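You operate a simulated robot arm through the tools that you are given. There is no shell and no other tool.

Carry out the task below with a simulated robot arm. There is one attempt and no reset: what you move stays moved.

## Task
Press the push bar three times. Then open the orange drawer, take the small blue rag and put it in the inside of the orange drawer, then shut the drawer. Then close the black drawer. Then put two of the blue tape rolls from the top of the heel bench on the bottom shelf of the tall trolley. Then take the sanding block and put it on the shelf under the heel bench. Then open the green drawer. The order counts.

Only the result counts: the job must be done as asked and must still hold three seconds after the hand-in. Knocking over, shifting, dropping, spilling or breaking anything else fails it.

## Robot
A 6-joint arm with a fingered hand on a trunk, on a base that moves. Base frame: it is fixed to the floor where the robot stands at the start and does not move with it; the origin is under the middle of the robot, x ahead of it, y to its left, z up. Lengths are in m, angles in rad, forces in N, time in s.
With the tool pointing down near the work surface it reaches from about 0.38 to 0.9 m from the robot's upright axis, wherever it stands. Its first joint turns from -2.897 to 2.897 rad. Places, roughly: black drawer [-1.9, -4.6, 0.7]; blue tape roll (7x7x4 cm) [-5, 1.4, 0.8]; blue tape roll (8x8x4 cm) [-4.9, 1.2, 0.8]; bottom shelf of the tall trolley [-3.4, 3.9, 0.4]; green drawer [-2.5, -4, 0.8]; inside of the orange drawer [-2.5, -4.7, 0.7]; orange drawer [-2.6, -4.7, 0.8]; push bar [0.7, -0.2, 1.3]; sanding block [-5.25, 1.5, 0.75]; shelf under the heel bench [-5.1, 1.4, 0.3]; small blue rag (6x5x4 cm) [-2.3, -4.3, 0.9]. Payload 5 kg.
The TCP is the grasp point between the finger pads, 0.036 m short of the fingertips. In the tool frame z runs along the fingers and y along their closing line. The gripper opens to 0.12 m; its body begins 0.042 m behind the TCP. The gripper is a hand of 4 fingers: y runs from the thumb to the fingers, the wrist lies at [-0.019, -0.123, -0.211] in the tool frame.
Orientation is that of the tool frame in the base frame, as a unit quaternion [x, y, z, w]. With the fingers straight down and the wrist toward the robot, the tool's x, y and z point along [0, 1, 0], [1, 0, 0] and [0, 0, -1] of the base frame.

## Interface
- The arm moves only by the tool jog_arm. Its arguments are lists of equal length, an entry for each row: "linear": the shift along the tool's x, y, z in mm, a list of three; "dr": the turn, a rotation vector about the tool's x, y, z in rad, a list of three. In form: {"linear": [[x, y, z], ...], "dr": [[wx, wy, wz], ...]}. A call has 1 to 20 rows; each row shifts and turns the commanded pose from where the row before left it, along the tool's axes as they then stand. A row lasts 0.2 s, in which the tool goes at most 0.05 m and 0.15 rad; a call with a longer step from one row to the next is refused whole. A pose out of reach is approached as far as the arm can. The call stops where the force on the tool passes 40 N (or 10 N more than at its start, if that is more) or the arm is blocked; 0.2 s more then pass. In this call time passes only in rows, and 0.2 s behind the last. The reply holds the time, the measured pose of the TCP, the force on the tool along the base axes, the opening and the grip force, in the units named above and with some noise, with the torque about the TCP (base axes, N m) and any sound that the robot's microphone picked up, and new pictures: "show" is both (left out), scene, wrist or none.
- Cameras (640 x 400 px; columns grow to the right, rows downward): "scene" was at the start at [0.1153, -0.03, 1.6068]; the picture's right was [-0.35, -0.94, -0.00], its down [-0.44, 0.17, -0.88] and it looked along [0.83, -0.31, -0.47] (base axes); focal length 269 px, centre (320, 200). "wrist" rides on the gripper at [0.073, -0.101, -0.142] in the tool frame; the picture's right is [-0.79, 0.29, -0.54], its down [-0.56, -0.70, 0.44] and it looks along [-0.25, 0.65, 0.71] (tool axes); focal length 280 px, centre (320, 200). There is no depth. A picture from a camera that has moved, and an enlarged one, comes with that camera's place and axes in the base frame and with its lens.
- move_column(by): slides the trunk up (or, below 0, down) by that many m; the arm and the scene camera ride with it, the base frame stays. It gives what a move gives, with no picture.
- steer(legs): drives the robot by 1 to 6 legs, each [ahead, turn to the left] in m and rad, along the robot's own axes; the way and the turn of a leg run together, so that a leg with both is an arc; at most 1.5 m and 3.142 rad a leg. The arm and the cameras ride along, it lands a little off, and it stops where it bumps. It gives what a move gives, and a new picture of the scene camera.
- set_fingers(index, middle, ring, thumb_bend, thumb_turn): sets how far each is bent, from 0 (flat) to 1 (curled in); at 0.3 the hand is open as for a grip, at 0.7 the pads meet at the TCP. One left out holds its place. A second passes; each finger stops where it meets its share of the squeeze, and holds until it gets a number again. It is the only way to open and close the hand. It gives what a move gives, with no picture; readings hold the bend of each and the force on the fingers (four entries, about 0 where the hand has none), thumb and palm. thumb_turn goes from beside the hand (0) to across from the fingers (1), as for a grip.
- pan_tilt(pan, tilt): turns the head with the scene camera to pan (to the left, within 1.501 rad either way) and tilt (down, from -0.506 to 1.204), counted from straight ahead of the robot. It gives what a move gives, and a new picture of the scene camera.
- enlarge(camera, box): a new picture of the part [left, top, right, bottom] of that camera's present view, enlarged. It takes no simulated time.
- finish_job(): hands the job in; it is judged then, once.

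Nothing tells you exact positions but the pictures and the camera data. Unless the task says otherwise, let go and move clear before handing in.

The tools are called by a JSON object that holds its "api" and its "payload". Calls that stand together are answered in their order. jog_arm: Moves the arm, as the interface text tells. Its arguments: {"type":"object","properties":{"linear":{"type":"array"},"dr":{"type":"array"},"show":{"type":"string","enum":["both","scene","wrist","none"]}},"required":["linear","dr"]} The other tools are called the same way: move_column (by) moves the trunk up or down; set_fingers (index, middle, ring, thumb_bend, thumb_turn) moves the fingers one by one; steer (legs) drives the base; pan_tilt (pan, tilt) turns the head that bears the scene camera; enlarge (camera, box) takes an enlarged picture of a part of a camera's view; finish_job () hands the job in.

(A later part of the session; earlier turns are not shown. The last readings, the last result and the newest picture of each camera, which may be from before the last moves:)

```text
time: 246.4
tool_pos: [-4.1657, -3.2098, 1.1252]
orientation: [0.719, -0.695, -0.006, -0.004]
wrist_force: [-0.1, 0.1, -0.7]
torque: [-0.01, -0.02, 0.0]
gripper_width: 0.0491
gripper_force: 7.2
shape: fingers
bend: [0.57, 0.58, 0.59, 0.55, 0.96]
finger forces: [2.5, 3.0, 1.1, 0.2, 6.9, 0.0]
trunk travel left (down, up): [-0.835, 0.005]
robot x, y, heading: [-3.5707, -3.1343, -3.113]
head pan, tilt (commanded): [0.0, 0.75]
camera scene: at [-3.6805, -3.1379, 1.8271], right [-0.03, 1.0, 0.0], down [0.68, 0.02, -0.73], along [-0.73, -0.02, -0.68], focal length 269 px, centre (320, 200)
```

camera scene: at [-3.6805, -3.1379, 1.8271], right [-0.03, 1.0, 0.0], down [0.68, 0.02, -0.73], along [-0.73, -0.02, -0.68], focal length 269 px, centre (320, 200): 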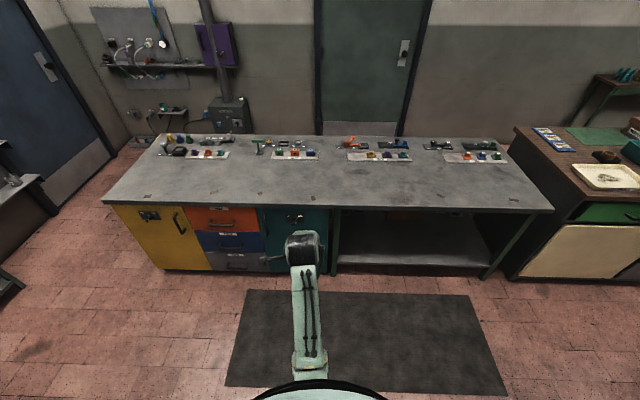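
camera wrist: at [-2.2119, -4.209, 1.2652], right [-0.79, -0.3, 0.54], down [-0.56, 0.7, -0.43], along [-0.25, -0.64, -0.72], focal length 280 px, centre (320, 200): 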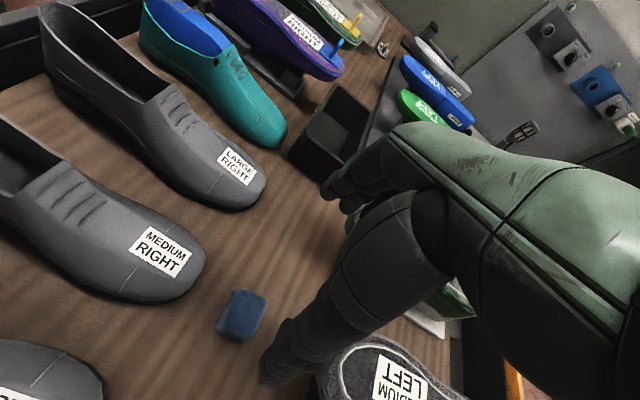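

The rag is still held, though the grip eased slightly, so I'll tighten it and then drive to the front of the orange drawer.

{"api": "set_fingers", "payload": {"index": 0.68, "middle": 0.68, "ring": 0.68, "thumb_bend": 0.62}}

{"api": "steer", "payload": {"legs": [[0, 1.542], [1.38, 0], [0, 1.571]]}}

{"api": "pan_tilt", "payload": {"pan": -0.15, "tilt": 0.75}}

```text
time: 247.4
tool_pos: [-4.1645, -3.2102, 1.1248]
orientation: [0.719, -0.695, -0.006, -0.003]
wrist_force: [-0.2, -0.1, -0.9]
torque: [-0.01, -0.01, 0.0]
gripper_width: 0.0396
gripper_force: 15.0
shape: fingers
bend: [0.65, 0.62, 0.64, 0.55, 0.95]
finger forces: [3.2, 8.6, 3.6, 0.1, 14.2, 0.1]
trunk travel left (down, up): [-0.835, 0.005]
robot x, y, heading: [-3.5619, -3.1381, -3.112]
head pan, tilt (commanded): [0.0, 0.75]
```

```text
time: 263.9
tool_pos: [-2.971, -4.4939, 1.1257]
orientation: [0.715, 0.699, -0.004, 0.007]
wrist_force: [-0.2, -0.1, -0.6]
torque: [0.0, -0.02, -0.01]
gripper_width: 0.0385
gripper_force: 12.9
shape: fingers
bend: [0.65, 0.62, 0.65, 0.55, 0.95]
finger forces: [3.2, 8.0, 3.3, 0.0, 12.9, 0.0]
trunk travel left (down, up): [-0.835, 0.005]
robot x, y, heading: [-3.57, -4.5314, -0.026]
head pan, tilt (commanded): [0.0, 0.75]
camera scene: at [-3.4584, -4.5328, 1.8271], right [-0.03, -1.0, 0.0], down [-0.68, 0.02, -0.73], along [0.73, -0.02, -0.68], focal length 269 px, centre (320, 200)
```

scene: 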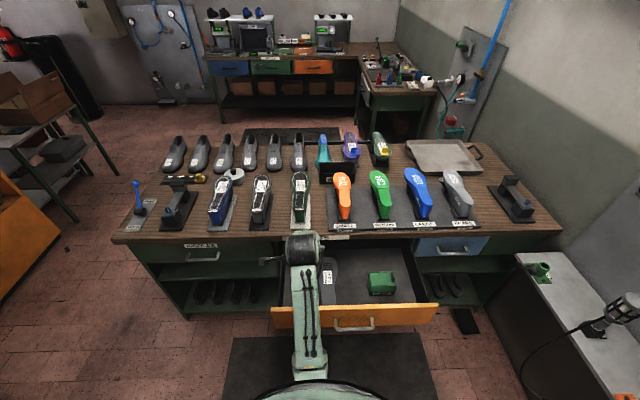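

```text
time: 264.6
tool_pos: [-2.9704, -4.4929, 1.125]
orientation: [0.715, 0.699, -0.005, 0.006]
wrist_force: [-0.2, -0.3, -0.6]
torque: [-0.01, 0.02, 0.01]
gripper_width: 0.0386
gripper_force: 13.6
shape: fingers
bend: [0.65, 0.62, 0.65, 0.55, 0.95]
finger forces: [3.3, 8.0, 3.4, 0.0, 12.8, 0.0]
trunk travel left (down, up): [-0.835, 0.005]
robot x, y, heading: [-3.5677, -4.5329, -0.029]
head pan, tilt (commanded): [-0.15, 0.75]
camera scene: at [-3.4597, -4.545, 1.8271], right [-0.18, -0.98, 0.0], down [-0.67, 0.12, -0.73], along [0.72, -0.13, -0.68], focal length 269 px, centre (320, 200)
```

scene: 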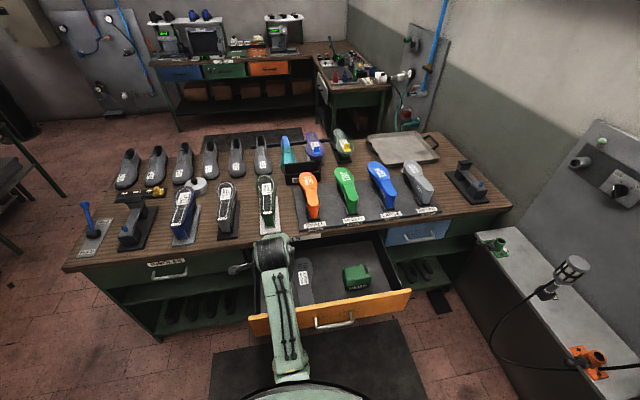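

Now the open drawer is clearly in view: insole at y ≈ -4.58, green block at y ≈ -4.83, and a free gap between them around y ≈ -4.705. I'll move the rag above that gap, then lower the trunk.

{"api": "jog_arm", "payload": {"linear": [[-33, 24, 0], [-33, 24, 0], [-33, 24, 0], [-33, 24, 0], [-33, 24, 0], [-32, 24, 0]], "dr": [[0, 0, 0], [0, 0, 0], [0, 0, 0], [0, 0, 0], [0, 0, 0], [0, 0, 0]], "show": "none"}}

{"api": "move_column", "payload": {"by": -0.2}}

{"api": "pan_tilt", "payload": {"pan": 0.1, "tilt": 0.7}}

{"api": "enlarge", "payload": {"camera": "wrist", "box": [0, 0, 640, 400]}}

```text
time: 266.0
tool_pos: [-2.83, -4.6971, 1.1273]
orientation: [0.715, 0.699, -0.004, 0.004]
wrist_force: [0.2, -0.6, -0.5]
torque: [0.0, 0.01, 0.0]
gripper_width: 0.0385
gripper_force: 13.2
shape: fingers
bend: [0.65, 0.62, 0.65, 0.55, 0.95]
finger forces: [3.1, 8.0, 3.2, 0.0, 12.8, 0.1]
trunk travel left (down, up): [-0.835, 0.005]
robot x, y, heading: [-3.5716, -4.5328, -0.03]
head pan, tilt (commanded): [-0.15, 0.75]
```

```text
time: 268.1
tool_pos: [-2.8311, -4.6938, 0.9283]
orientation: [0.716, 0.698, -0.004, 0.006]
wrist_force: [-0.3, -0.2, -0.5]
torque: [0.01, 0.0, 0.02]
gripper_width: 0.0384
gripper_force: 13.8
shape: fingers
bend: [0.65, 0.62, 0.65, 0.55, 0.95]
finger forces: [3.1, 8.0, 3.2, 0.1, 12.8, 0.0]
trunk travel left (down, up): [-0.635, 0.205]
robot x, y, heading: [-3.5716, -4.5356, -0.029]
head pan, tilt (commanded): [-0.15, 0.75]
```

```text
time: 268.9
tool_pos: [-2.8316, -4.6947, 0.9283]
orientation: [0.716, 0.698, -0.004, 0.006]
wrist_force: [0.2, 0.5, -0.5]
torque: [0.0, 0.01, -0.02]
gripper_width: 0.0384
gripper_force: 13.2
shape: fingers
bend: [0.65, 0.62, 0.65, 0.55, 0.95]
finger forces: [3.0, 8.0, 3.3, 0.1, 12.9, 0.1]
trunk travel left (down, up): [-0.635, 0.205]
robot x, y, heading: [-3.5722, -4.5328, -0.027]
head pan, tilt (commanded): [0.099, 0.7]
camera scene: at [-3.4564, -4.5247, 1.6313], right [0.07, -1.0, 0.0], down [-0.64, -0.05, -0.76], along [0.76, 0.05, -0.64], focal length 269 px, centre (320, 200)
```

scene: 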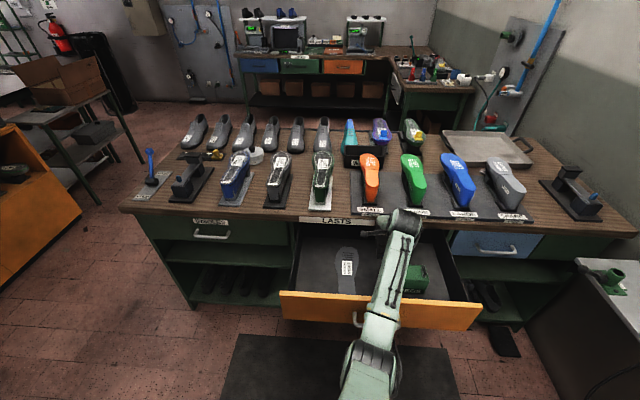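

```text
1.00 times, centred on (320, 200) of wrist (not enlarged: the box is as wide or as high as the picture)
camera zoom: at [-2.9309, -4.6179, 1.0693], right [0.27, -0.79, 0.55], down [-0.71, -0.55, -0.44], along [0.65, -0.28, -0.71], focal length 280 px, centre (320, 200)
```

zoom: 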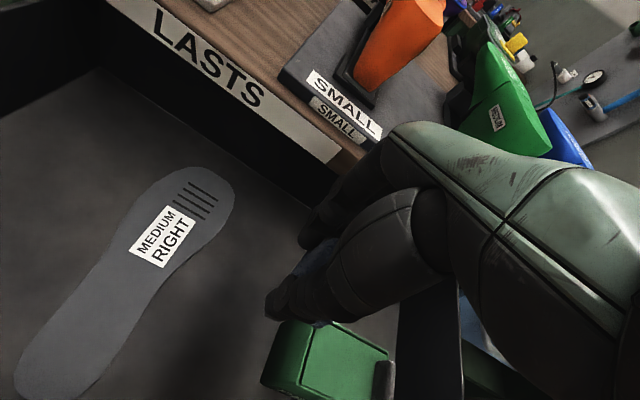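

The rag is over the gap; a 15 mm shift left centres it better. Then I'll lower it into the drawer.

{"api": "jog_arm", "payload": {"linear": [[15, 0, 0]], "dr": [[0, 0, 0]], "show": "none"}}

{"api": "move_column", "payload": {"by": -0.13}}

{"api": "enlarge", "payload": {"camera": "wrist", "box": [0, 0, 640, 400]}}

{"api": "enlarge", "payload": {"camera": "scene", "box": [260, 160, 500, 310]}}

```text
time: 269.3
tool_pos: [-2.8318, -4.6782, 0.9282]
orientation: [0.716, 0.698, -0.003, 0.006]
wrist_force: [0.0, -0.6, -0.1]
torque: [-0.02, -0.01, -0.01]
gripper_width: 0.0381
gripper_force: 13.4
shape: fingers
bend: [0.65, 0.62, 0.65, 0.55, 0.95]
finger forces: [3.2, 7.9, 3.3, 0.0, 12.8, 0.0]
trunk travel left (down, up): [-0.635, 0.205]
robot x, y, heading: [-3.5697, -4.5324, -0.027]
head pan, tilt (commanded): [0.099, 0.7]
```

```text
time: 270.9
tool_pos: [-2.8308, -4.6801, 0.7988]
orientation: [0.715, 0.699, -0.004, 0.006]
wrist_force: [0.1, -0.5, -1.0]
torque: [0.01, -0.02, 0.0]
gripper_width: 0.0382
gripper_force: 13.5
shape: fingers
bend: [0.65, 0.62, 0.65, 0.55, 0.95]
finger forces: [3.1, 8.1, 3.2, 0.0, 12.8, 0.0]
trunk travel left (down, up): [-0.505, 0.335]
robot x, y, heading: [-3.5735, -4.5318, -0.033]
head pan, tilt (commanded): [0.099, 0.7]
```

```text
1.00 times, centred on (320, 200) of wrist (not enlarged: the box is as wide or as high as the picture)
camera zoom: at [-2.9303, -4.603, 0.9393], right [0.27, -0.79, 0.55], down [-0.71, -0.55, -0.44], along [0.65, -0.28, -0.71], focal length 280 px, centre (320, 200)
```

zoom: 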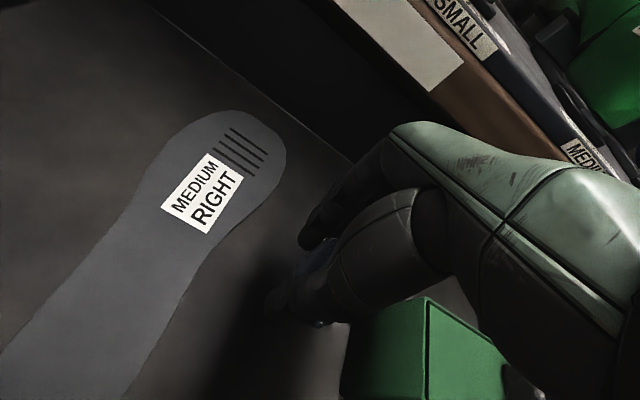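

```text
2.67 times, centred on (380, 235) of scene
camera zoom: at [-3.4566, -4.5245, 1.5014], right [0.07, -1.0, 0.0], down [-0.64, -0.05, -0.76], along [0.76, 0.05, -0.64], focal length 718 px, centre (160, 107)
```

zoom: 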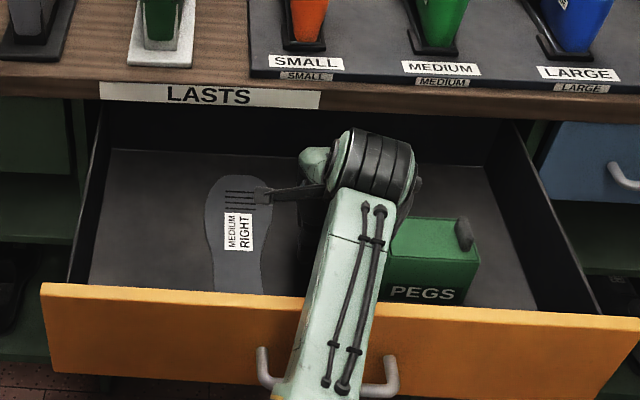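

The hand is inside the drawer between the insole and the PEGS block. Down another 3 cm, then open the fingers.

{"api": "move_column", "payload": {"by": -0.03}}

{"api": "set_fingers", "payload": {"index": 0.4, "middle": 0.4, "ring": 0.4, "thumb_bend": 0.35}}

{"api": "enlarge", "payload": {"camera": "wrist", "box": [0, 0, 640, 400]}}

```text
time: 271.6
tool_pos: [-2.831, -4.6802, 0.7678]
orientation: [0.716, 0.699, -0.003, 0.006]
wrist_force: [0.3, -0.3, 0.0]
torque: [-0.03, -0.01, -0.01]
gripper_width: 0.0383
gripper_force: 13.7
shape: fingers
bend: [0.65, 0.62, 0.65, 0.55, 0.95]
finger forces: [3.1, 8.0, 3.3, 0.1, 12.9, 0.0]
trunk travel left (down, up): [-0.475, 0.365]
robot x, y, heading: [-3.5683, -4.5326, -0.03]
head pan, tilt (commanded): [0.099, 0.7]
```

```text
time: 272.6
tool_pos: [-2.8305, -4.6798, 0.7678]
orientation: [0.715, 0.699, -0.005, 0.005]
wrist_force: [0.5, -0.1, -0.4]
torque: [0.02, 0.05, -0.02]
gripper_width: 0.1013
gripper_force: 0.1
shape: fingers
bend: [0.4, 0.4, 0.4, 0.35, 0.97]
finger forces: [0.0, 0.0, 0.0, 0.0, 0.0, 0.1]
trunk travel left (down, up): [-0.475, 0.365]
robot x, y, heading: [-3.5711, -4.5309, -0.027]
head pan, tilt (commanded): [0.099, 0.7]
```

```text
1.00 times, centred on (320, 200) of wrist (not enlarged: the box is as wide or as high as the picture)
camera zoom: at [-2.9302, -4.603, 0.9092], right [0.27, -0.79, 0.55], down [-0.71, -0.55, -0.44], along [0.65, -0.28, -0.71], focal length 280 px, centre (320, 200)
```

zoom: 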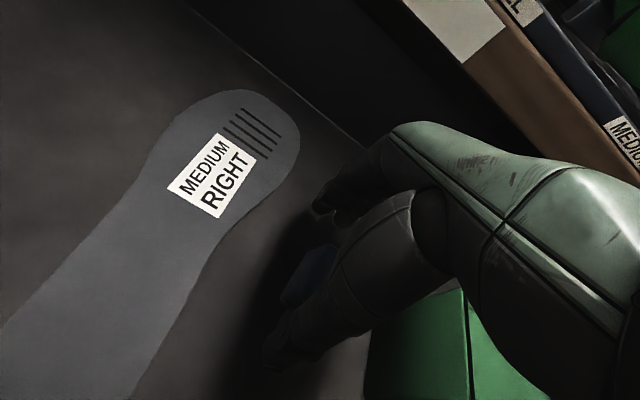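

Released; the rag lies between the fingers on the drawer floor. I'll raise the hand straight out with the trunk and check it stayed.

{"api": "move_column", "payload": {"by": 0.3}}

{"api": "enlarge", "payload": {"camera": "wrist", "box": [0, 0, 640, 400]}}

{"api": "enlarge", "payload": {"camera": "scene", "box": [260, 160, 500, 310]}}

```text
time: 275.6
tool_pos: [-2.83, -4.6805, 1.0669]
orientation: [0.716, 0.698, -0.004, 0.007]
wrist_force: [0.4, 0.8, 0.4]
torque: [0.01, 0.01, 0.0]
gripper_width: 0.101
gripper_force: 0.0
shape: fingers
bend: [0.4, 0.4, 0.4, 0.35, 0.97]
finger forces: [0.0, 0.1, 0.0, 0.0, 0.1, 0.0]
trunk travel left (down, up): [-0.775, 0.065]
robot x, y, heading: [-3.5742, -4.5314, -0.028]
head pan, tilt (commanded): [0.099, 0.7]
```

```text
1.00 times, centred on (320, 200) of wrist (not enlarged: the box is as wide or as high as the picture)
camera zoom: at [-2.9302, -4.603, 1.2091], right [0.27, -0.79, 0.55], down [-0.71, -0.55, -0.44], along [0.65, -0.28, -0.71], focal length 280 px, centre (320, 200)
```

zoom: 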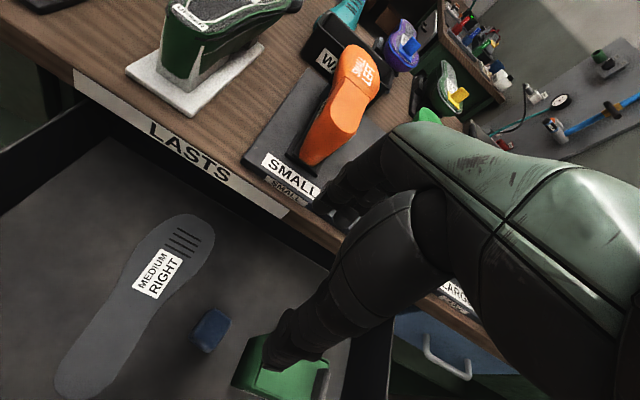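

```text
2.67 times, centred on (380, 235) of scene
camera zoom: at [-3.4564, -4.5245, 1.7713], right [0.07, -1.0, 0.0], down [-0.64, -0.05, -0.76], along [0.76, 0.05, -0.64], focal length 718 px, centre (160, 107)
```

zoom: 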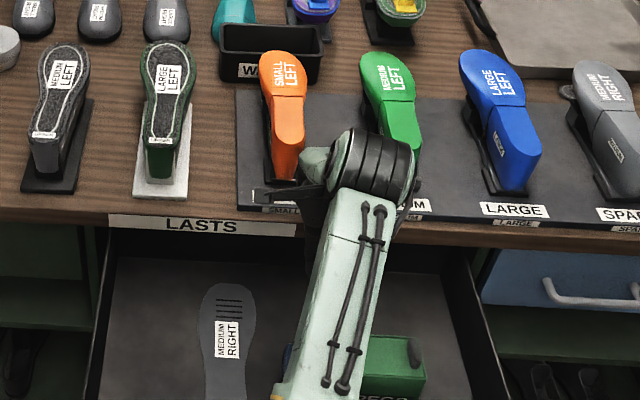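

The rag lies on the drawer floor between the insole and the PEGS box. Now I'll shut the drawer: back off, lower the trunk, form a closed level fist and push the handle by driving forward.

{"api": "steer", "payload": {"legs": [[-0.25, 0.028]]}}

{"api": "jog_arm", "payload": {"linear": [[-32, -20, -13], [-32, -20, -13], [-32, -20, -13], [-32, -20, -13], [-32, -20, -13], [-32, -20, -13], [-32, -20, -13], [-32, -20, -13]], "dr": [[0, 0, 0], [0, 0, 0], [0, 0, 0], [0, 0, 0], [0, 0, 0], [0, 0, 0], [0, 0, 0], [0, 0, 0]], "show": "scene"}}

{"api": "set_fingers", "payload": {"index": 0.7, "middle": 0.7, "ring": 0.7, "thumb_bend": 0.7}}

```text
time: 277.6
tool_pos: [-3.075, -4.6542, 1.0685]
orientation: [0.706, 0.708, -0.003, 0.006]
wrist_force: [0.1, -0.7, -0.5]
torque: [-0.03, 0.02, 0.0]
gripper_width: 0.1011
gripper_force: 0.0
shape: fingers
bend: [0.4, 0.4, 0.4, 0.35, 0.97]
finger forces: [0.0, 0.0, 0.1, 0.0, 0.0, 0.0]
trunk travel left (down, up): [-0.775, 0.065]
robot x, y, heading: [-3.8219, -4.5272, 0.004]
head pan, tilt (commanded): [0.099, 0.7]
camera scene: at [-3.7045, -4.5177, 1.7713], right [0.1, -0.99, 0.0], down [-0.64, -0.06, -0.76], along [0.76, 0.08, -0.64], focal length 269 px, centre (320, 200)
```

scene: 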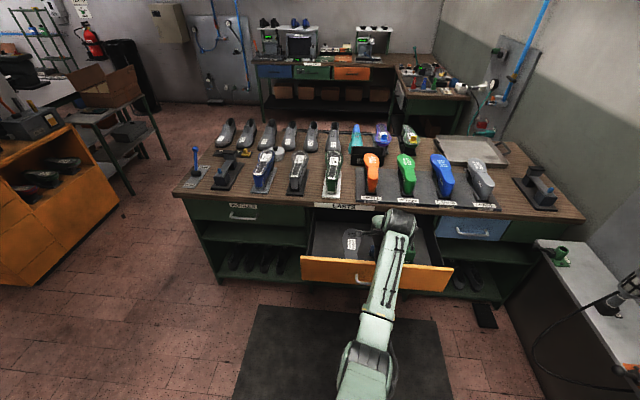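

```text
time: 279.4
tool_pos: [-3.2348, -4.9112, 1.1773]
orientation: [0.705, 0.709, -0.003, 0.006]
wrist_force: [-0.2, 0.6, -0.1]
torque: [-0.01, -0.01, -0.01]
gripper_width: 0.1011
gripper_force: 0.0
shape: fingers
bend: [0.4, 0.4, 0.4, 0.35, 0.98]
finger forces: [0.0, 0.0, 0.0, 0.0, 0.1, 0.0]
trunk travel left (down, up): [-0.775, 0.065]
robot x, y, heading: [-3.8177, -4.5297, 0.0]
head pan, tilt (commanded): [0.099, 0.7]
camera scene: at [-3.7068, -4.5195, 1.7714], right [0.1, -0.99, 0.0], down [-0.64, -0.06, -0.77], along [0.76, 0.08, -0.64], focal length 269 px, centre (320, 200)
```

scene: 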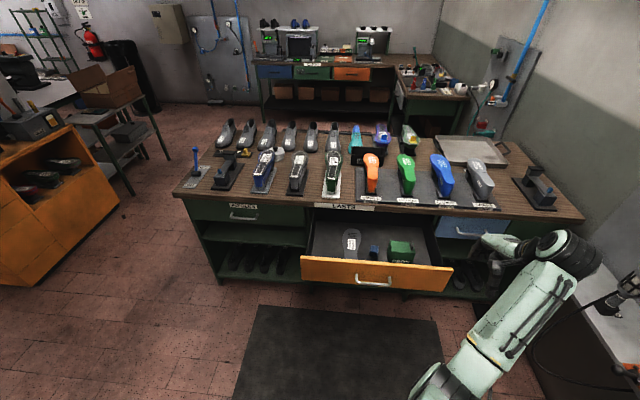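

```text
time: 280.4
tool_pos: [-3.2341, -4.9094, 1.1775]
orientation: [0.706, 0.709, -0.003, 0.005]
wrist_force: [0.0, -0.5, -0.6]
torque: [0.0, -0.01, -0.02]
gripper_width: 0.0056
gripper_force: 0.1
shape: fingers
bend: [0.7, 0.7, 0.7, 0.7, 0.98]
finger forces: [0.1, 0.0, 0.0, 0.1, 0.0, 0.0]
trunk travel left (down, up): [-0.775, 0.065]
robot x, y, heading: [-3.8196, -4.5285, -0.0]
head pan, tilt (commanded): [0.099, 0.7]
```

The rag is visible in the open drawer, and the arm is to the right, clear of the side bench. Now I'll lower the trunk and turn the fist level.

{"api": "move_column", "payload": {"by": -0.4}}

{"api": "move_column", "payload": {"by": -0.31}}

{"api": "jog_arm", "payload": {"linear": [[0, 0, 0], [0, 0, 0], [0, 0, 0], [0, 0, 0], [0, 0, 0], [0, 0, 0], [0, 0, 0], [0, 0, 0], [0, 0, 0], [0, 0, 0], [0, 0, 0]], "dr": [[-0.1428, 0, 0], [-0.1428, 0, 0], [-0.1428, 0, 0], [-0.1428, 0, 0], [-0.1428, 0, 0], [-0.1428, 0, 0], [-0.1428, 0, 0], [-0.1428, 0, 0], [-0.1428, 0, 0], [-0.1428, 0, 0], [-0.1428, 0, 0]], "show": "scene"}}

```text
time: 284.2
tool_pos: [-3.234, -4.9101, 0.7769]
orientation: [0.706, 0.708, -0.004, 0.006]
wrist_force: [0.9, 0.0, 0.6]
torque: [0.01, 0.0, 0.02]
gripper_width: 0.0057
gripper_force: 0.1
shape: fingers
bend: [0.7, 0.7, 0.7, 0.7, 0.98]
finger forces: [0.0, 0.1, 0.0, 0.0, 0.0, 0.0]
trunk travel left (down, up): [-0.375, 0.465]
robot x, y, heading: [-3.8191, -4.5269, 0.001]
head pan, tilt (commanded): [0.099, 0.7]
```

```text
time: 287.3
tool_pos: [-3.2339, -4.9095, 0.4657]
orientation: [0.706, 0.708, -0.004, 0.006]
wrist_force: [-0.6, 0.2, -0.2]
torque: [0.05, 0.0, 0.0]
gripper_width: 0.0058
gripper_force: 0.0
shape: fingers
bend: [0.7, 0.7, 0.7, 0.7, 0.98]
finger forces: [0.1, 0.0, 0.1, 0.0, 0.0, 0.1]
trunk travel left (down, up): [-0.065, 0.775]
robot x, y, heading: [-3.8207, -4.5241, -0.002]
head pan, tilt (commanded): [0.099, 0.7]
```

```text
time: 289.7
tool_pos: [-3.2327, -4.909, 0.4665]
orientation: [0.494, 0.503, 0.498, 0.505]
wrist_force: [0.5, -0.5, 0.2]
torque: [-0.01, 0.01, 0.01]
gripper_width: 0.0054
gripper_force: 0.0
shape: fingers
bend: [0.7, 0.7, 0.7, 0.7, 0.98]
finger forces: [0.0, 0.0, 0.1, 0.0, 0.0, 0.0]
trunk travel left (down, up): [-0.065, 0.775]
robot x, y, heading: [-3.8206, -4.5317, -0.001]
head pan, tilt (commanded): [0.099, 0.7]
camera scene: at [-3.7055, -4.5177, 1.0614], right [0.1, -0.99, 0.0], down [-0.64, -0.06, -0.76], along [0.76, 0.08, -0.64], focal length 269 px, centre (320, 200)
```

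scene: 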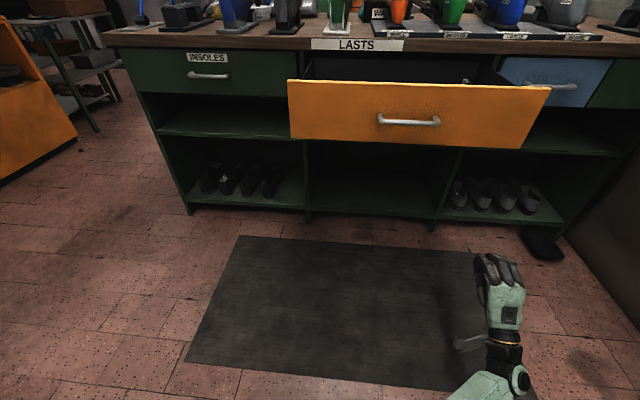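

Now I'll raise the fist to handle height and centre it on the handle.

{"api": "jog_arm", "payload": {"linear": [[26, 34, 0], [26, 34, 0], [26, 34, 0], [26, 34, 0], [26, 34, 0], [26, 34, 0], [26, 35, 0], [26, 35, 0], [25, 35, 0]], "dr": [[0, 0, 0], [0, 0, 0], [0, 0, 0], [0, 0, 0], [0, 0, 0], [0, 0, 0], [0, 0, 0], [0, 0, 0], [0, 0, 0]], "show": "scene"}}

```text
time: 291.7
tool_pos: [-3.2364, -4.6735, 0.7743]
orientation: [0.493, 0.504, 0.499, 0.504]
wrist_force: [0.1, -0.1, -0.1]
torque: [0.0, -0.03, 0.02]
gripper_width: 0.0055
gripper_force: 0.0
shape: fingers
bend: [0.7, 0.7, 0.7, 0.7, 0.98]
finger forces: [0.0, 0.0, 0.0, 0.0, 0.0, 0.1]
trunk travel left (down, up): [-0.065, 0.775]
robot x, y, heading: [-3.8203, -4.5303, -0.0]
head pan, tilt (commanded): [0.099, 0.7]
camera scene: at [-3.7056, -4.5176, 1.0613], right [0.1, -0.99, 0.0], down [-0.64, -0.06, -0.76], along [0.76, 0.08, -0.64], focal length 269 px, centre (320, 200)
```

scene: 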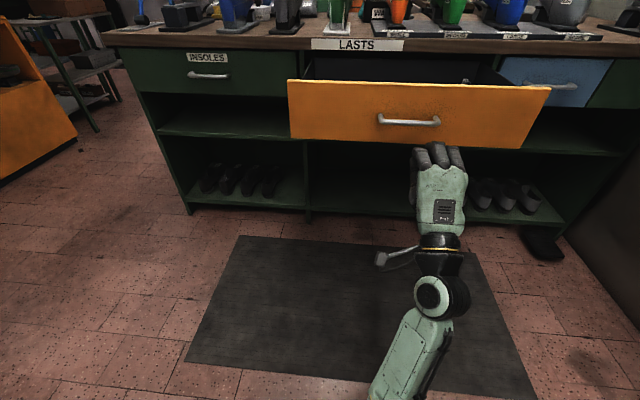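

The fist is in line with the handle. I'll drive forward to push the drawer in.

{"api": "steer", "payload": {"legs": [[0.3, 0]]}}

```text
time: 293.9
tool_pos: [-2.937, -4.6794, 0.7728]
orientation: [0.496, 0.502, 0.497, 0.504]
wrist_force: [0.0, 0.0, 0.1]
torque: [0.01, -0.01, -0.04]
gripper_width: 0.0057
gripper_force: 0.7
shape: fingers
bend: [0.7, 0.7, 0.7, 0.7, 0.97]
finger forces: [0.0, 0.8, 0.0, 0.0, 0.0, 0.0]
trunk travel left (down, up): [-0.065, 0.775]
robot x, y, heading: [-3.5199, -4.528, -0.006]
head pan, tilt (commanded): [0.099, 0.7]
camera scene: at [-3.406, -4.519, 1.0613], right [0.09, -1.0, 0.0], down [-0.64, -0.06, -0.77], along [0.76, 0.07, -0.64], focal length 269 px, centre (320, 200)
```

scene: 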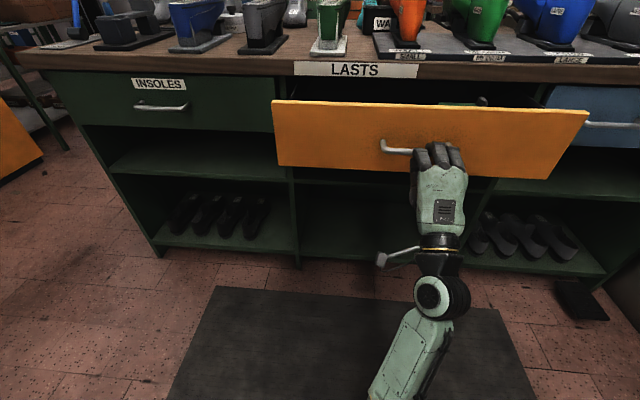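

The drawer is sliding in under the fist. I'll drive on until it shuts.

{"api": "steer", "payload": {"legs": [[0.16, 0]]}}

{"api": "steer", "payload": {"legs": [[0.06, 0]]}}

```text
time: 295.4
tool_pos: [-2.7756, -4.6816, 0.7726]
orientation: [0.498, 0.501, 0.495, 0.506]
wrist_force: [0.2, -0.8, -0.6]
torque: [0.02, 0.0, 0.02]
gripper_width: 0.0059
gripper_force: 0.1
shape: fingers
bend: [0.7, 0.7, 0.7, 0.7, 0.97]
finger forces: [0.0, 0.0, 0.1, 0.0, 0.0, 0.1]
trunk travel left (down, up): [-0.065, 0.775]
robot x, y, heading: [-3.3618, -4.5317, -0.007]
head pan, tilt (commanded): [0.099, 0.7]
camera scene: at [-3.2447, -4.5202, 1.0613], right [0.09, -1.0, 0.0], down [-0.64, -0.06, -0.76], along [0.76, 0.07, -0.64], focal length 269 px, centre (320, 200)
```

scene: 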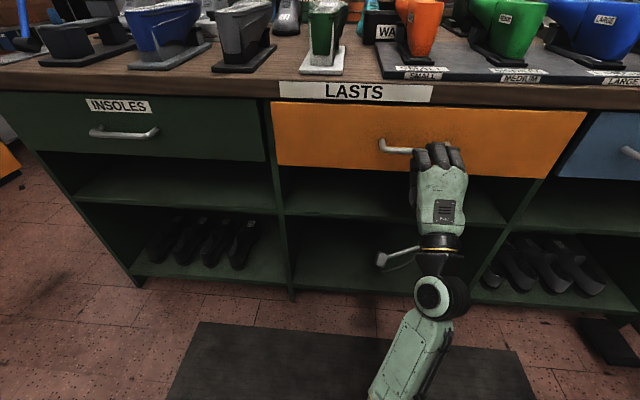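

```text
time: 296.5
tool_pos: [-2.7201, -4.6815, 0.7733]
orientation: [0.497, 0.501, 0.496, 0.506]
wrist_force: [0.7, -0.2, 1.1]
torque: [0.0, 0.0, -0.04]
gripper_width: 0.0058
gripper_force: 0.1
shape: fingers
bend: [0.7, 0.7, 0.7, 0.7, 0.97]
finger forces: [0.0, 0.0, 0.0, 0.0, 0.0, 0.1]
trunk travel left (down, up): [-0.065, 0.775]
robot x, y, heading: [-3.2997, -4.5311, -0.005]
head pan, tilt (commanded): [0.099, 0.7]
stopped in leg 1: the force on the tool passed its limit at 84 N (the readings are from after the stop); the commanded pose is now the measured one
camera scene: at [-3.1866, -4.5206, 1.0613], right [0.09, -1.0, 0.0], down [-0.64, -0.06, -0.76], along [0.76, 0.07, -0.64], focal length 269 px, centre (320, 200)
```

scene: 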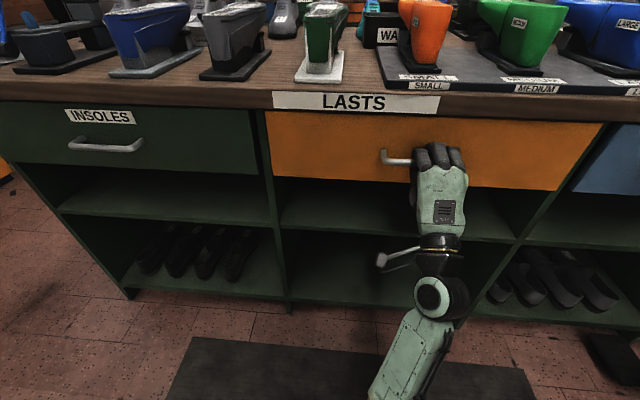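

The drawer looks shut flush (the push ended with a firm stop). I'll check closely before backing away, to be sure the hand doesn't drag the handle.

{"api": "enlarge", "payload": {"camera": "scene", "box": [320, 90, 520, 215]}}

{"api": "enlarge", "payload": {"camera": "wrist", "box": [0, 0, 640, 400]}}

```text
3.20 times, centred on (420, 152) of scene
camera zoom: at [-3.1866, -4.5206, 1.0613], right [0.09, -1.0, 0.0], down [-0.64, -0.06, -0.76], along [0.76, 0.07, -0.64], focal length 862 px, centre (0, 352)
```

zoom: 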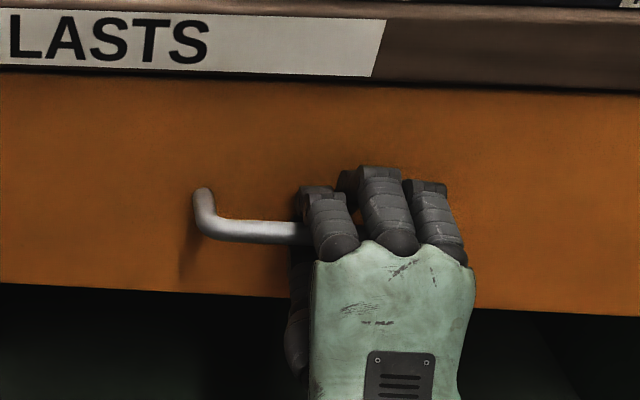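

```text
1.00 times, centred on (320, 200) of wrist (not enlarged: the box is as wide or as high as the picture)
camera zoom: at [-2.8611, -4.6096, 0.6706], right [-0.55, -0.78, 0.3], down [0.44, -0.57, -0.69], along [0.71, -0.25, 0.66], focal length 280 px, centre (320, 200)
```

zoom: 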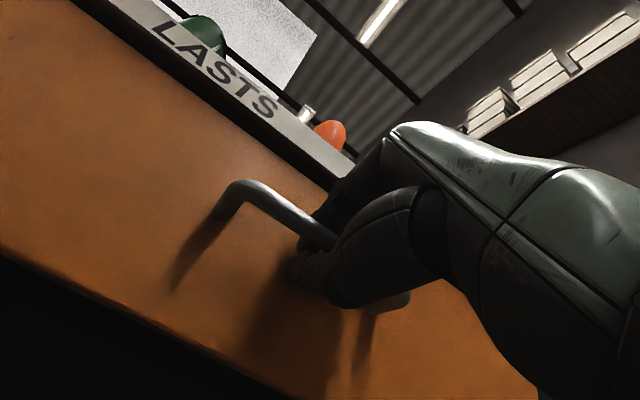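

The bar has slipped in between the fingers and the thumb, so I'll open the hand before backing off so as not to drag the drawer.

{"api": "set_fingers", "payload": {"index": 0.3, "middle": 0.3, "ring": 0.3, "thumb_bend": 0.3}}

{"api": "enlarge", "payload": {"camera": "scene", "box": [320, 90, 520, 215]}}

{"api": "steer", "payload": {"legs": [[-0.3, 0]]}}

```text
time: 297.5
tool_pos: [-2.7194, -4.6818, 0.7735]
orientation: [0.497, 0.501, 0.497, 0.505]
wrist_force: [0.1, 0.5, -0.1]
torque: [0.0, 0.0, 0.0]
gripper_width: 0.1228
gripper_force: 0.0
shape: fingers
bend: [0.3, 0.3, 0.3, 0.3, 0.97]
finger forces: [0.0, 0.1, 0.1, 0.0, 0.0, 0.0]
trunk travel left (down, up): [-0.065, 0.775]
robot x, y, heading: [-3.3022, -4.5299, -0.006]
head pan, tilt (commanded): [0.099, 0.7]
```

```text
3.20 times, centred on (420, 152) of scene
camera zoom: at [-3.1866, -4.5206, 1.0613], right [0.09, -1.0, 0.0], down [-0.64, -0.06, -0.76], along [0.76, 0.07, -0.64], focal length 862 px, centre (0, 352)
```

zoom: 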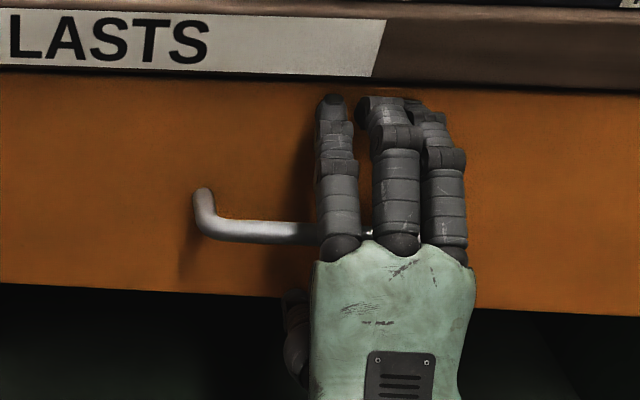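

```text
time: 299.7
tool_pos: [-3.0172, -4.6769, 0.7731]
orientation: [0.496, 0.502, 0.498, 0.504]
wrist_force: [0.1, 0.6, -0.1]
torque: [0.01, 0.03, -0.01]
gripper_width: 0.1232
gripper_force: 0.0
shape: fingers
bend: [0.3, 0.3, 0.3, 0.3, 0.97]
finger forces: [0.1, 0.0, 0.0, 0.0, 0.0, 0.1]
trunk travel left (down, up): [-0.065, 0.775]
robot x, y, heading: [-3.6013, -4.529, -0.003]
head pan, tilt (commanded): [0.099, 0.7]
camera scene: at [-3.4849, -4.5185, 1.0614], right [0.1, -1.0, 0.0], down [-0.64, -0.06, -0.76], along [0.76, 0.07, -0.64], focal length 269 px, centre (320, 200)
```

scene: 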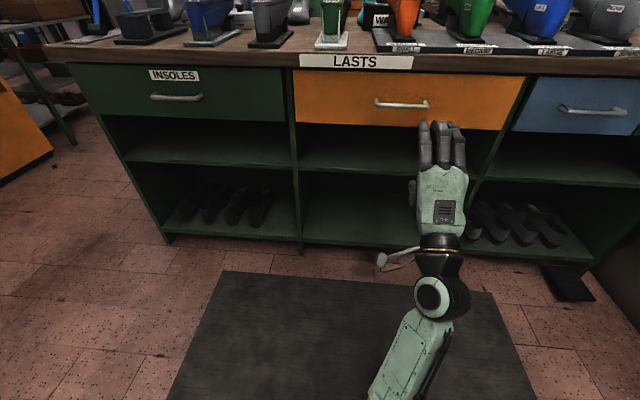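

The orange drawer is shut flush with the rag inside. Next is the black drawer on the other side; I'll keep the level hand pose and drive around to it.

{"api": "steer", "payload": {"legs": [[0, 1.452], [1.48, 0], [0, -1.452], [1.45, 0], [0.97, 0]]}}

{"api": "pan_tilt", "payload": {"pan": -1.2, "tilt": 0.35}}

```text
time: 328.8
tool_pos: [-0.3821, -3.2526, 0.7716]
orientation: [0.5, 0.498, 0.494, 0.508]
wrist_force: [0.1, 0.4, -0.5]
torque: [0.0, 0.01, -0.01]
gripper_width: 0.123
gripper_force: 0.0
shape: fingers
bend: [0.3, 0.3, 0.3, 0.3, 0.97]
finger forces: [0.0, 0.0, 0.0, 0.0, 0.0, 0.0]
trunk travel left (down, up): [-0.065, 0.775]
robot x, y, heading: [-0.9585, -3.0971, -0.021]
head pan, tilt (commanded): [0.099, 0.7]
camera scene: at [-0.8478, -3.0852, 1.0613], right [0.08, -1.0, 0.0], down [-0.64, -0.05, -0.76], along [0.76, 0.06, -0.64], focal length 269 px, centre (320, 200)
```

scene: 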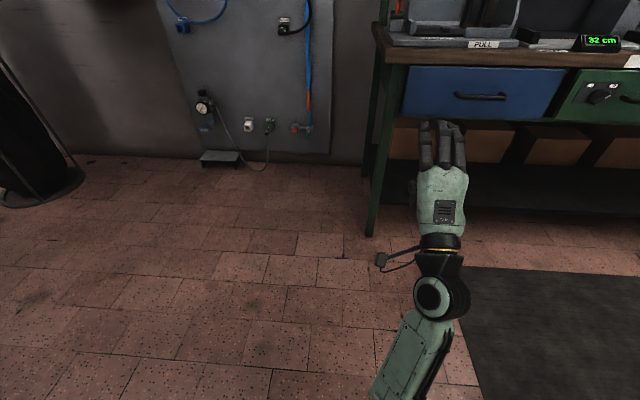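

```text
time: 330.3
tool_pos: [-0.3829, -3.2528, 0.7746]
orientation: [0.501, 0.497, 0.493, 0.509]
wrist_force: [-0.5, 0.0, 0.5]
torque: [0.0, 0.04, 0.0]
gripper_width: 0.1231
gripper_force: 0.1
shape: fingers
bend: [0.3, 0.3, 0.3, 0.3, 0.97]
finger forces: [0.0, 0.1, 0.1, 0.0, 0.1, 0.0]
trunk travel left (down, up): [-0.065, 0.775]
robot x, y, heading: [-0.9597, -3.0944, -0.027]
head pan, tilt (commanded): [-1.201, 0.351]
camera scene: at [-0.9006, -3.1793, 1.0927], right [-0.94, -0.34, 0.0], down [-0.12, 0.32, -0.94], along [0.32, -0.88, -0.34], focal length 269 px, centre (320, 200)
```

scene: 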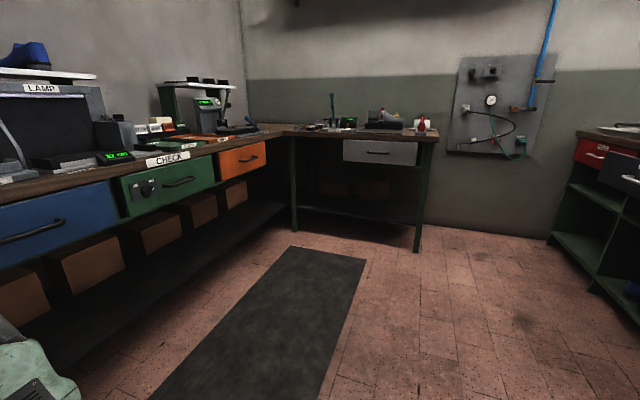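

The floor ahead is clear. I'll turn right, go down to y ≈ -4.45 and face the black drawer.

{"api": "steer", "payload": {"legs": [[0, -1.544], [1.36, 0], [0, -1.571]]}}

{"api": "pan_tilt", "payload": {"pan": 0.25, "tilt": 0.45}}

```text
time: 346.8
tool_pos: [-1.5647, -4.3078, 0.773]
orientation: [-0.503, 0.495, 0.503, -0.499]
wrist_force: [0.1, 0.0, 0.3]
torque: [0.01, 0.0, 0.0]
gripper_width: 0.1229
gripper_force: 0.0
shape: fingers
bend: [0.3, 0.3, 0.3, 0.3, 0.97]
finger forces: [0.1, 0.0, 0.1, 0.0, 0.1, 0.0]
trunk travel left (down, up): [-0.065, 0.775]
robot x, y, heading: [-0.9808, -4.4508, -3.139]
head pan, tilt (commanded): [-1.201, 0.351]
camera scene: at [-1.0456, -4.3637, 1.0927], right [0.93, 0.36, 0.0], down [0.12, -0.32, -0.94], along [-0.34, 0.88, -0.34], focal length 269 px, centre (320, 200)
```

scene: 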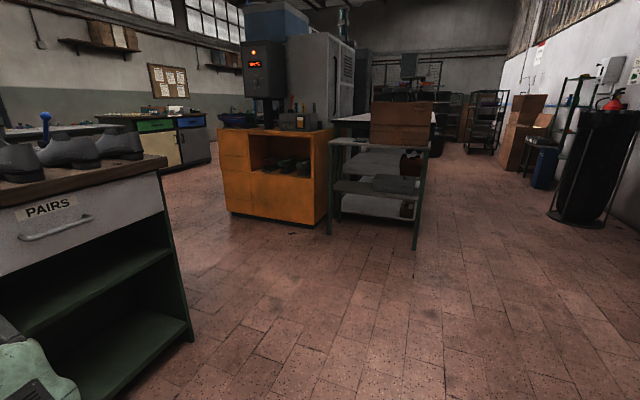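

```text
time: 348.3
tool_pos: [-1.5643, -4.3072, 0.7724]
orientation: [0.503, -0.495, -0.503, 0.499]
wrist_force: [-0.1, -0.4, -0.2]
torque: [-0.02, 0.0, -0.01]
gripper_width: 0.123
gripper_force: 0.1
shape: fingers
bend: [0.3, 0.3, 0.3, 0.3, 0.97]
finger forces: [0.0, 0.0, 0.1, 0.1, 0.0, 0.0]
trunk travel left (down, up): [-0.065, 0.775]
robot x, y, heading: [-0.9837, -4.4515, -3.137]
head pan, tilt (commanded): [0.25, 0.45]
camera scene: at [-1.1008, -4.4733, 1.0835], right [-0.25, 0.97, 0.0], down [0.42, 0.11, -0.9], along [-0.87, -0.22, -0.44], focal length 269 px, centre (320, 200)
```

scene: 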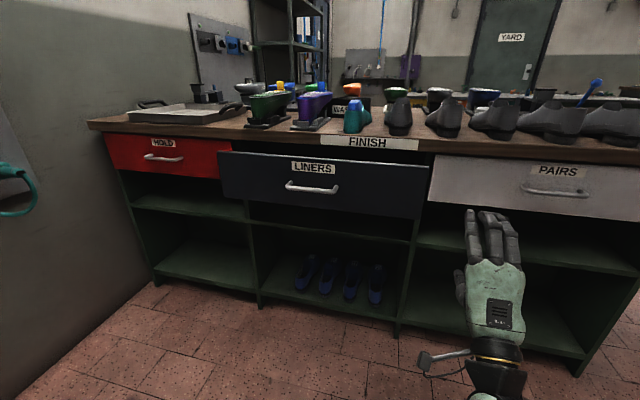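

The black "LINERS" drawer is open about 15 cm, with its handle near (-1.79, -4.677, 0.775) and panel from y -4.37 to -5.0. I'll push on the panel just right of the handle with a closed fist so nothing can hook.

{"api": "set_fingers", "payload": {"index": 0.75, "middle": 0.75, "ring": 0.75, "thumb_bend": 0.75}}

{"api": "jog_arm", "payload": {"linear": [[33, -1, 0], [33, -1, 0], [33, -1, 0], [33, -1, 0], [33, -1, 0], [33, -1, 0], [33, -1, 0]], "dr": [[0, 0, 0], [0, 0, 0], [0, 0, 0], [0, 0, 0], [0, 0, 0], [0, 0, 0], [0, 0, 0]], "show": "scene"}}

```text
time: 349.3
tool_pos: [-1.5639, -4.3081, 0.7739]
orientation: [0.504, -0.494, -0.503, 0.499]
wrist_force: [0.4, -0.5, 0.7]
torque: [0.01, 0.0, -0.01]
gripper_width: 0.0
gripper_force: 0.1
shape: fingers
bend: [0.74, 0.75, 0.75, 0.72, 0.97]
finger forces: [0.0, 0.0, 0.1, 0.0, 0.0, 0.1]
trunk travel left (down, up): [-0.065, 0.775]
robot x, y, heading: [-0.9821, -4.4548, -3.142]
head pan, tilt (commanded): [0.25, 0.45]
```

```text
time: 350.9
tool_pos: [-1.5625, -4.5399, 0.7653]
orientation: [0.504, -0.494, -0.503, 0.5]
wrist_force: [0.2, -0.4, -0.5]
torque: [0.02, -0.02, -0.02]
gripper_width: 0.0
gripper_force: 0.2
shape: fingers
bend: [0.74, 0.75, 0.75, 0.72, 0.97]
finger forces: [0.1, 0.0, 0.1, 0.0, 0.1, 0.1]
trunk travel left (down, up): [-0.065, 0.775]
robot x, y, heading: [-0.9856, -4.4533, -3.138]
head pan, tilt (commanded): [0.25, 0.45]
camera scene: at [-1.1008, -4.4734, 1.0835], right [-0.25, 0.97, 0.0], down [0.42, 0.11, -0.9], along [-0.87, -0.22, -0.44], focal length 269 px, centre (320, 200)
```

scene: 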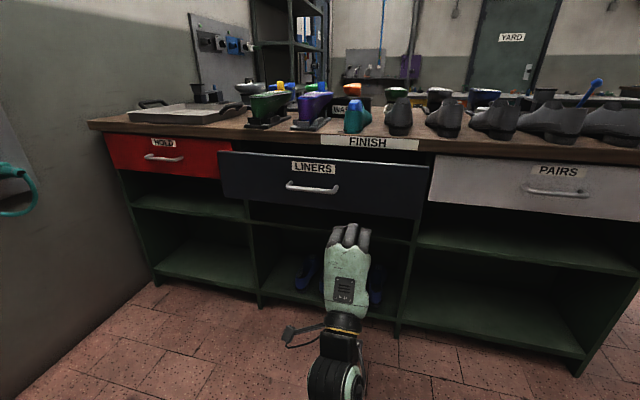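

The fist is lined up with the panel between the handle and its right edge. I'll drive forward to push it shut.

{"api": "steer", "payload": {"legs": [[0.3, 0]]}}

{"api": "steer", "payload": {"legs": [[0.1, 0]]}}

```text
time: 353.1
tool_pos: [-1.8623, -4.5397, 0.7637]
orientation: [-0.503, 0.495, 0.503, -0.499]
wrist_force: [0.6, 0.8, -0.1]
torque: [0.01, 0.01, 0.0]
gripper_width: 0.0
gripper_force: 0.1
shape: fingers
bend: [0.74, 0.75, 0.75, 0.73, 0.97]
finger forces: [0.0, 0.0, 0.0, 0.1, 0.0, 0.0]
trunk travel left (down, up): [-0.065, 0.775]
robot x, y, heading: [-1.2793, -4.4558, -3.141]
head pan, tilt (commanded): [0.25, 0.45]
camera scene: at [-1.3997, -4.474, 1.0835], right [-0.25, 0.97, 0.0], down [0.42, 0.11, -0.9], along [-0.87, -0.22, -0.44], focal length 269 px, centre (320, 200)
```

scene: 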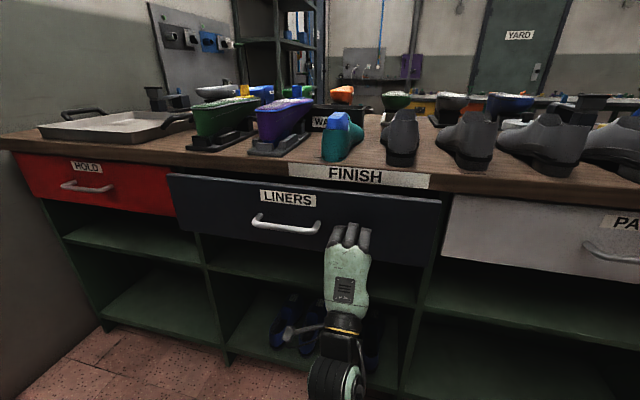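

```text
time: 354.2
tool_pos: [-1.9187, -4.5407, 0.7694]
orientation: [0.501, -0.489, -0.504, 0.506]
wrist_force: [6.4, 0.1, 2.2]
torque: [-0.05, 0.01, 0.09]
gripper_width: 0.0001
gripper_force: 0.2
shape: fingers
bend: [0.74, 0.75, 0.75, 0.73, 0.97]
finger forces: [0.1, 0.0, 0.1, 0.0, 0.0, 0.0]
trunk travel left (down, up): [-0.065, 0.775]
robot x, y, heading: [-1.3419, -4.4538, -3.138]
head pan, tilt (commanded): [0.25, 0.45]
stopped in leg 1: the force on the tool passed its limit at 135 N (the readings are from after the stop); the commanded pose is now the measured one
camera scene: at [-1.4609, -4.4742, 1.0837], right [-0.25, 0.97, 0.0], down [0.42, 0.11, -0.9], along [-0.87, -0.22, -0.43], focal length 269 px, centre (320, 200)
```

scene: 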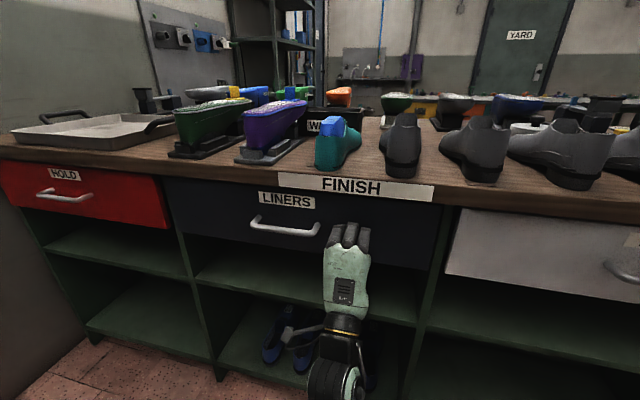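

The drawer hit its stop. I'll back off and check that it is flush.

{"api": "steer", "payload": {"legs": [[-0.3, 0]]}}

{"api": "enlarge", "payload": {"camera": "scene", "box": [80, 120, 480, 370]}}

```text
time: 356.4
tool_pos: [-1.6215, -4.541, 0.7684]
orientation: [0.501, -0.49, -0.504, 0.505]
wrist_force: [-0.3, -0.8, 0.2]
torque: [-0.05, 0.01, -0.04]
gripper_width: 0.0
gripper_force: 0.1
shape: fingers
bend: [0.74, 0.75, 0.75, 0.73, 0.97]
finger forces: [0.0, 0.1, 0.0, 0.1, 0.0, 0.0]
trunk travel left (down, up): [-0.065, 0.775]
robot x, y, heading: [-1.0408, -4.4525, -3.139]
head pan, tilt (commanded): [0.25, 0.45]
camera scene: at [-1.163, -4.4734, 1.0835], right [-0.25, 0.97, 0.0], down [0.42, 0.11, -0.9], along [-0.87, -0.23, -0.44], focal length 269 px, centre (320, 200)
```

scene: 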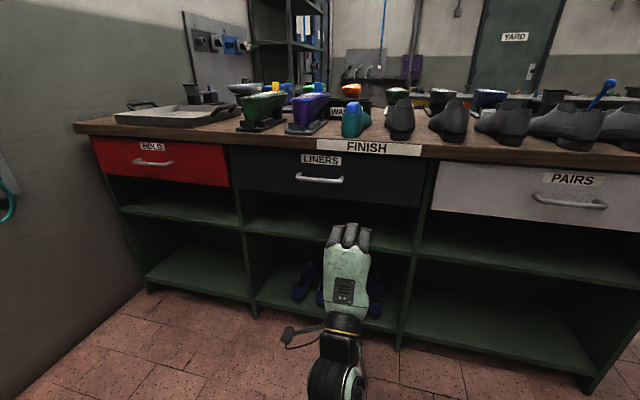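

```text
1.60 times, centred on (280, 245) of scene
camera zoom: at [-1.163, -4.4734, 1.0835], right [-0.25, 0.97, 0.0], down [0.42, 0.11, -0.9], along [-0.87, -0.23, -0.44], focal length 431 px, centre (384, 128)
```

zoom: 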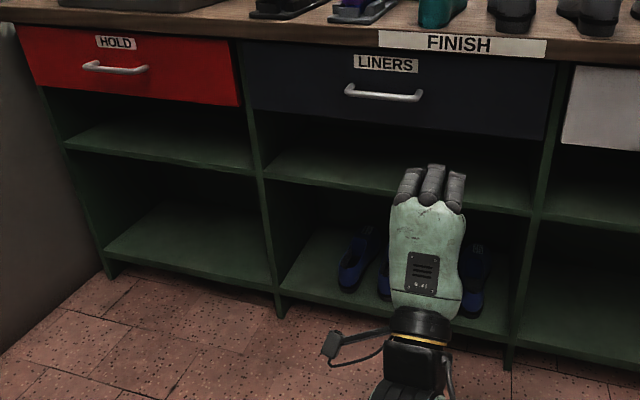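

The black drawer is shut flush. Next come the tape rolls at the heel bench; first I'll fold the hand back to pointing down and raise the trunk.

{"api": "jog_arm", "payload": {"linear": [[-40, -26, 0], [-40, -26, 0], [-40, -26, 0], [-40, -26, 0], [-40, -26, 0], [-40, -26, 0], [-40, -26, 0], [-40, -26, 0], [-40, -26, 0], [-40, -26, 0], [-40, -26, 0], [-40, -26, 0]], "dr": [[0, 0, 0], [0, 0, 0], [0, 0, 0], [0, 0, 0], [0, 0, 0], [0, 0, 0], [0, 0, 0], [0, 0, 0], [0, 0, 0], [0, 0, 0], [0, 0, 0], [0, 0, 0]], "show": "none"}}

{"api": "jog_arm", "payload": {"linear": [[0, 0, 0], [0, 0, 0], [0, 0, 0], [0, 0, 0], [0, 0, 0], [0, 0, 0], [0, 0, 0], [0, 0, 0], [0, 0, 0], [0, 0, 0], [0, 0, 0]], "dr": [[0.1428, 0, 0], [0.1428, 0, 0], [0.1428, 0, 0], [0.1428, 0, 0], [0.1428, 0, 0], [0.1428, 0, 0], [0.1428, 0, 0], [0.1428, 0, 0], [0.1428, 0, 0], [0.1428, 0, 0], [0.1428, 0, 0]], "show": "none"}}

{"api": "move_column", "payload": {"by": 0.4}}

{"api": "move_column", "payload": {"by": 0.2}}

```text
time: 359.0
tool_pos: [-1.6322, -4.0587, 0.4613]
orientation: [0.501, -0.489, -0.505, 0.505]
wrist_force: [0.2, -0.4, 0.5]
torque: [-0.01, 0.0, 0.0]
gripper_width: 0.0001
gripper_force: 0.1
shape: fingers
bend: [0.74, 0.75, 0.75, 0.73, 0.97]
finger forces: [0.0, 0.0, 0.0, 0.0, 0.0, 0.1]
trunk travel left (down, up): [-0.065, 0.775]
robot x, y, heading: [-1.0422, -4.4508, -3.134]
head pan, tilt (commanded): [0.25, 0.45]
```

```text
time: 361.4
tool_pos: [-1.6326, -4.0582, 0.461]
orientation: [0.712, -0.702, -0.009, 0.002]
wrist_force: [0.0, -0.5, 0.2]
torque: [0.01, 0.04, 0.02]
gripper_width: 0.0
gripper_force: 0.1
shape: fingers
bend: [0.74, 0.75, 0.75, 0.73, 0.97]
finger forces: [0.1, 0.0, 0.0, 0.0, 0.0, 0.1]
trunk travel left (down, up): [-0.065, 0.775]
robot x, y, heading: [-1.0416, -4.4552, -3.143]
head pan, tilt (commanded): [0.25, 0.45]
```

```text
time: 365.2
tool_pos: [-1.6329, -4.0578, 0.8619]
orientation: [0.712, -0.703, -0.011, 0.003]
wrist_force: [-0.3, -1.2, 0.7]
torque: [0.0, -0.01, -0.02]
gripper_width: 0.0
gripper_force: 0.0
shape: fingers
bend: [0.74, 0.75, 0.75, 0.73, 0.97]
finger forces: [0.0, 0.0, 0.0, 0.1, 0.0, 0.0]
trunk travel left (down, up): [-0.465, 0.375]
robot x, y, heading: [-1.044, -4.4533, -3.135]
head pan, tilt (commanded): [0.25, 0.45]
```

```text
time: 367.4
tool_pos: [-1.6327, -4.0574, 1.0619]
orientation: [0.712, -0.702, -0.01, 0.004]
wrist_force: [0.8, 0.4, -0.1]
torque: [0.02, -0.02, 0.0]
gripper_width: 0.0001
gripper_force: 0.1
shape: fingers
bend: [0.74, 0.75, 0.75, 0.73, 0.97]
finger forces: [0.0, 0.0, 0.0, 0.0, 0.1, 0.0]
trunk travel left (down, up): [-0.665, 0.175]
robot x, y, heading: [-1.0434, -4.456, -3.14]
head pan, tilt (commanded): [0.25, 0.45]
```

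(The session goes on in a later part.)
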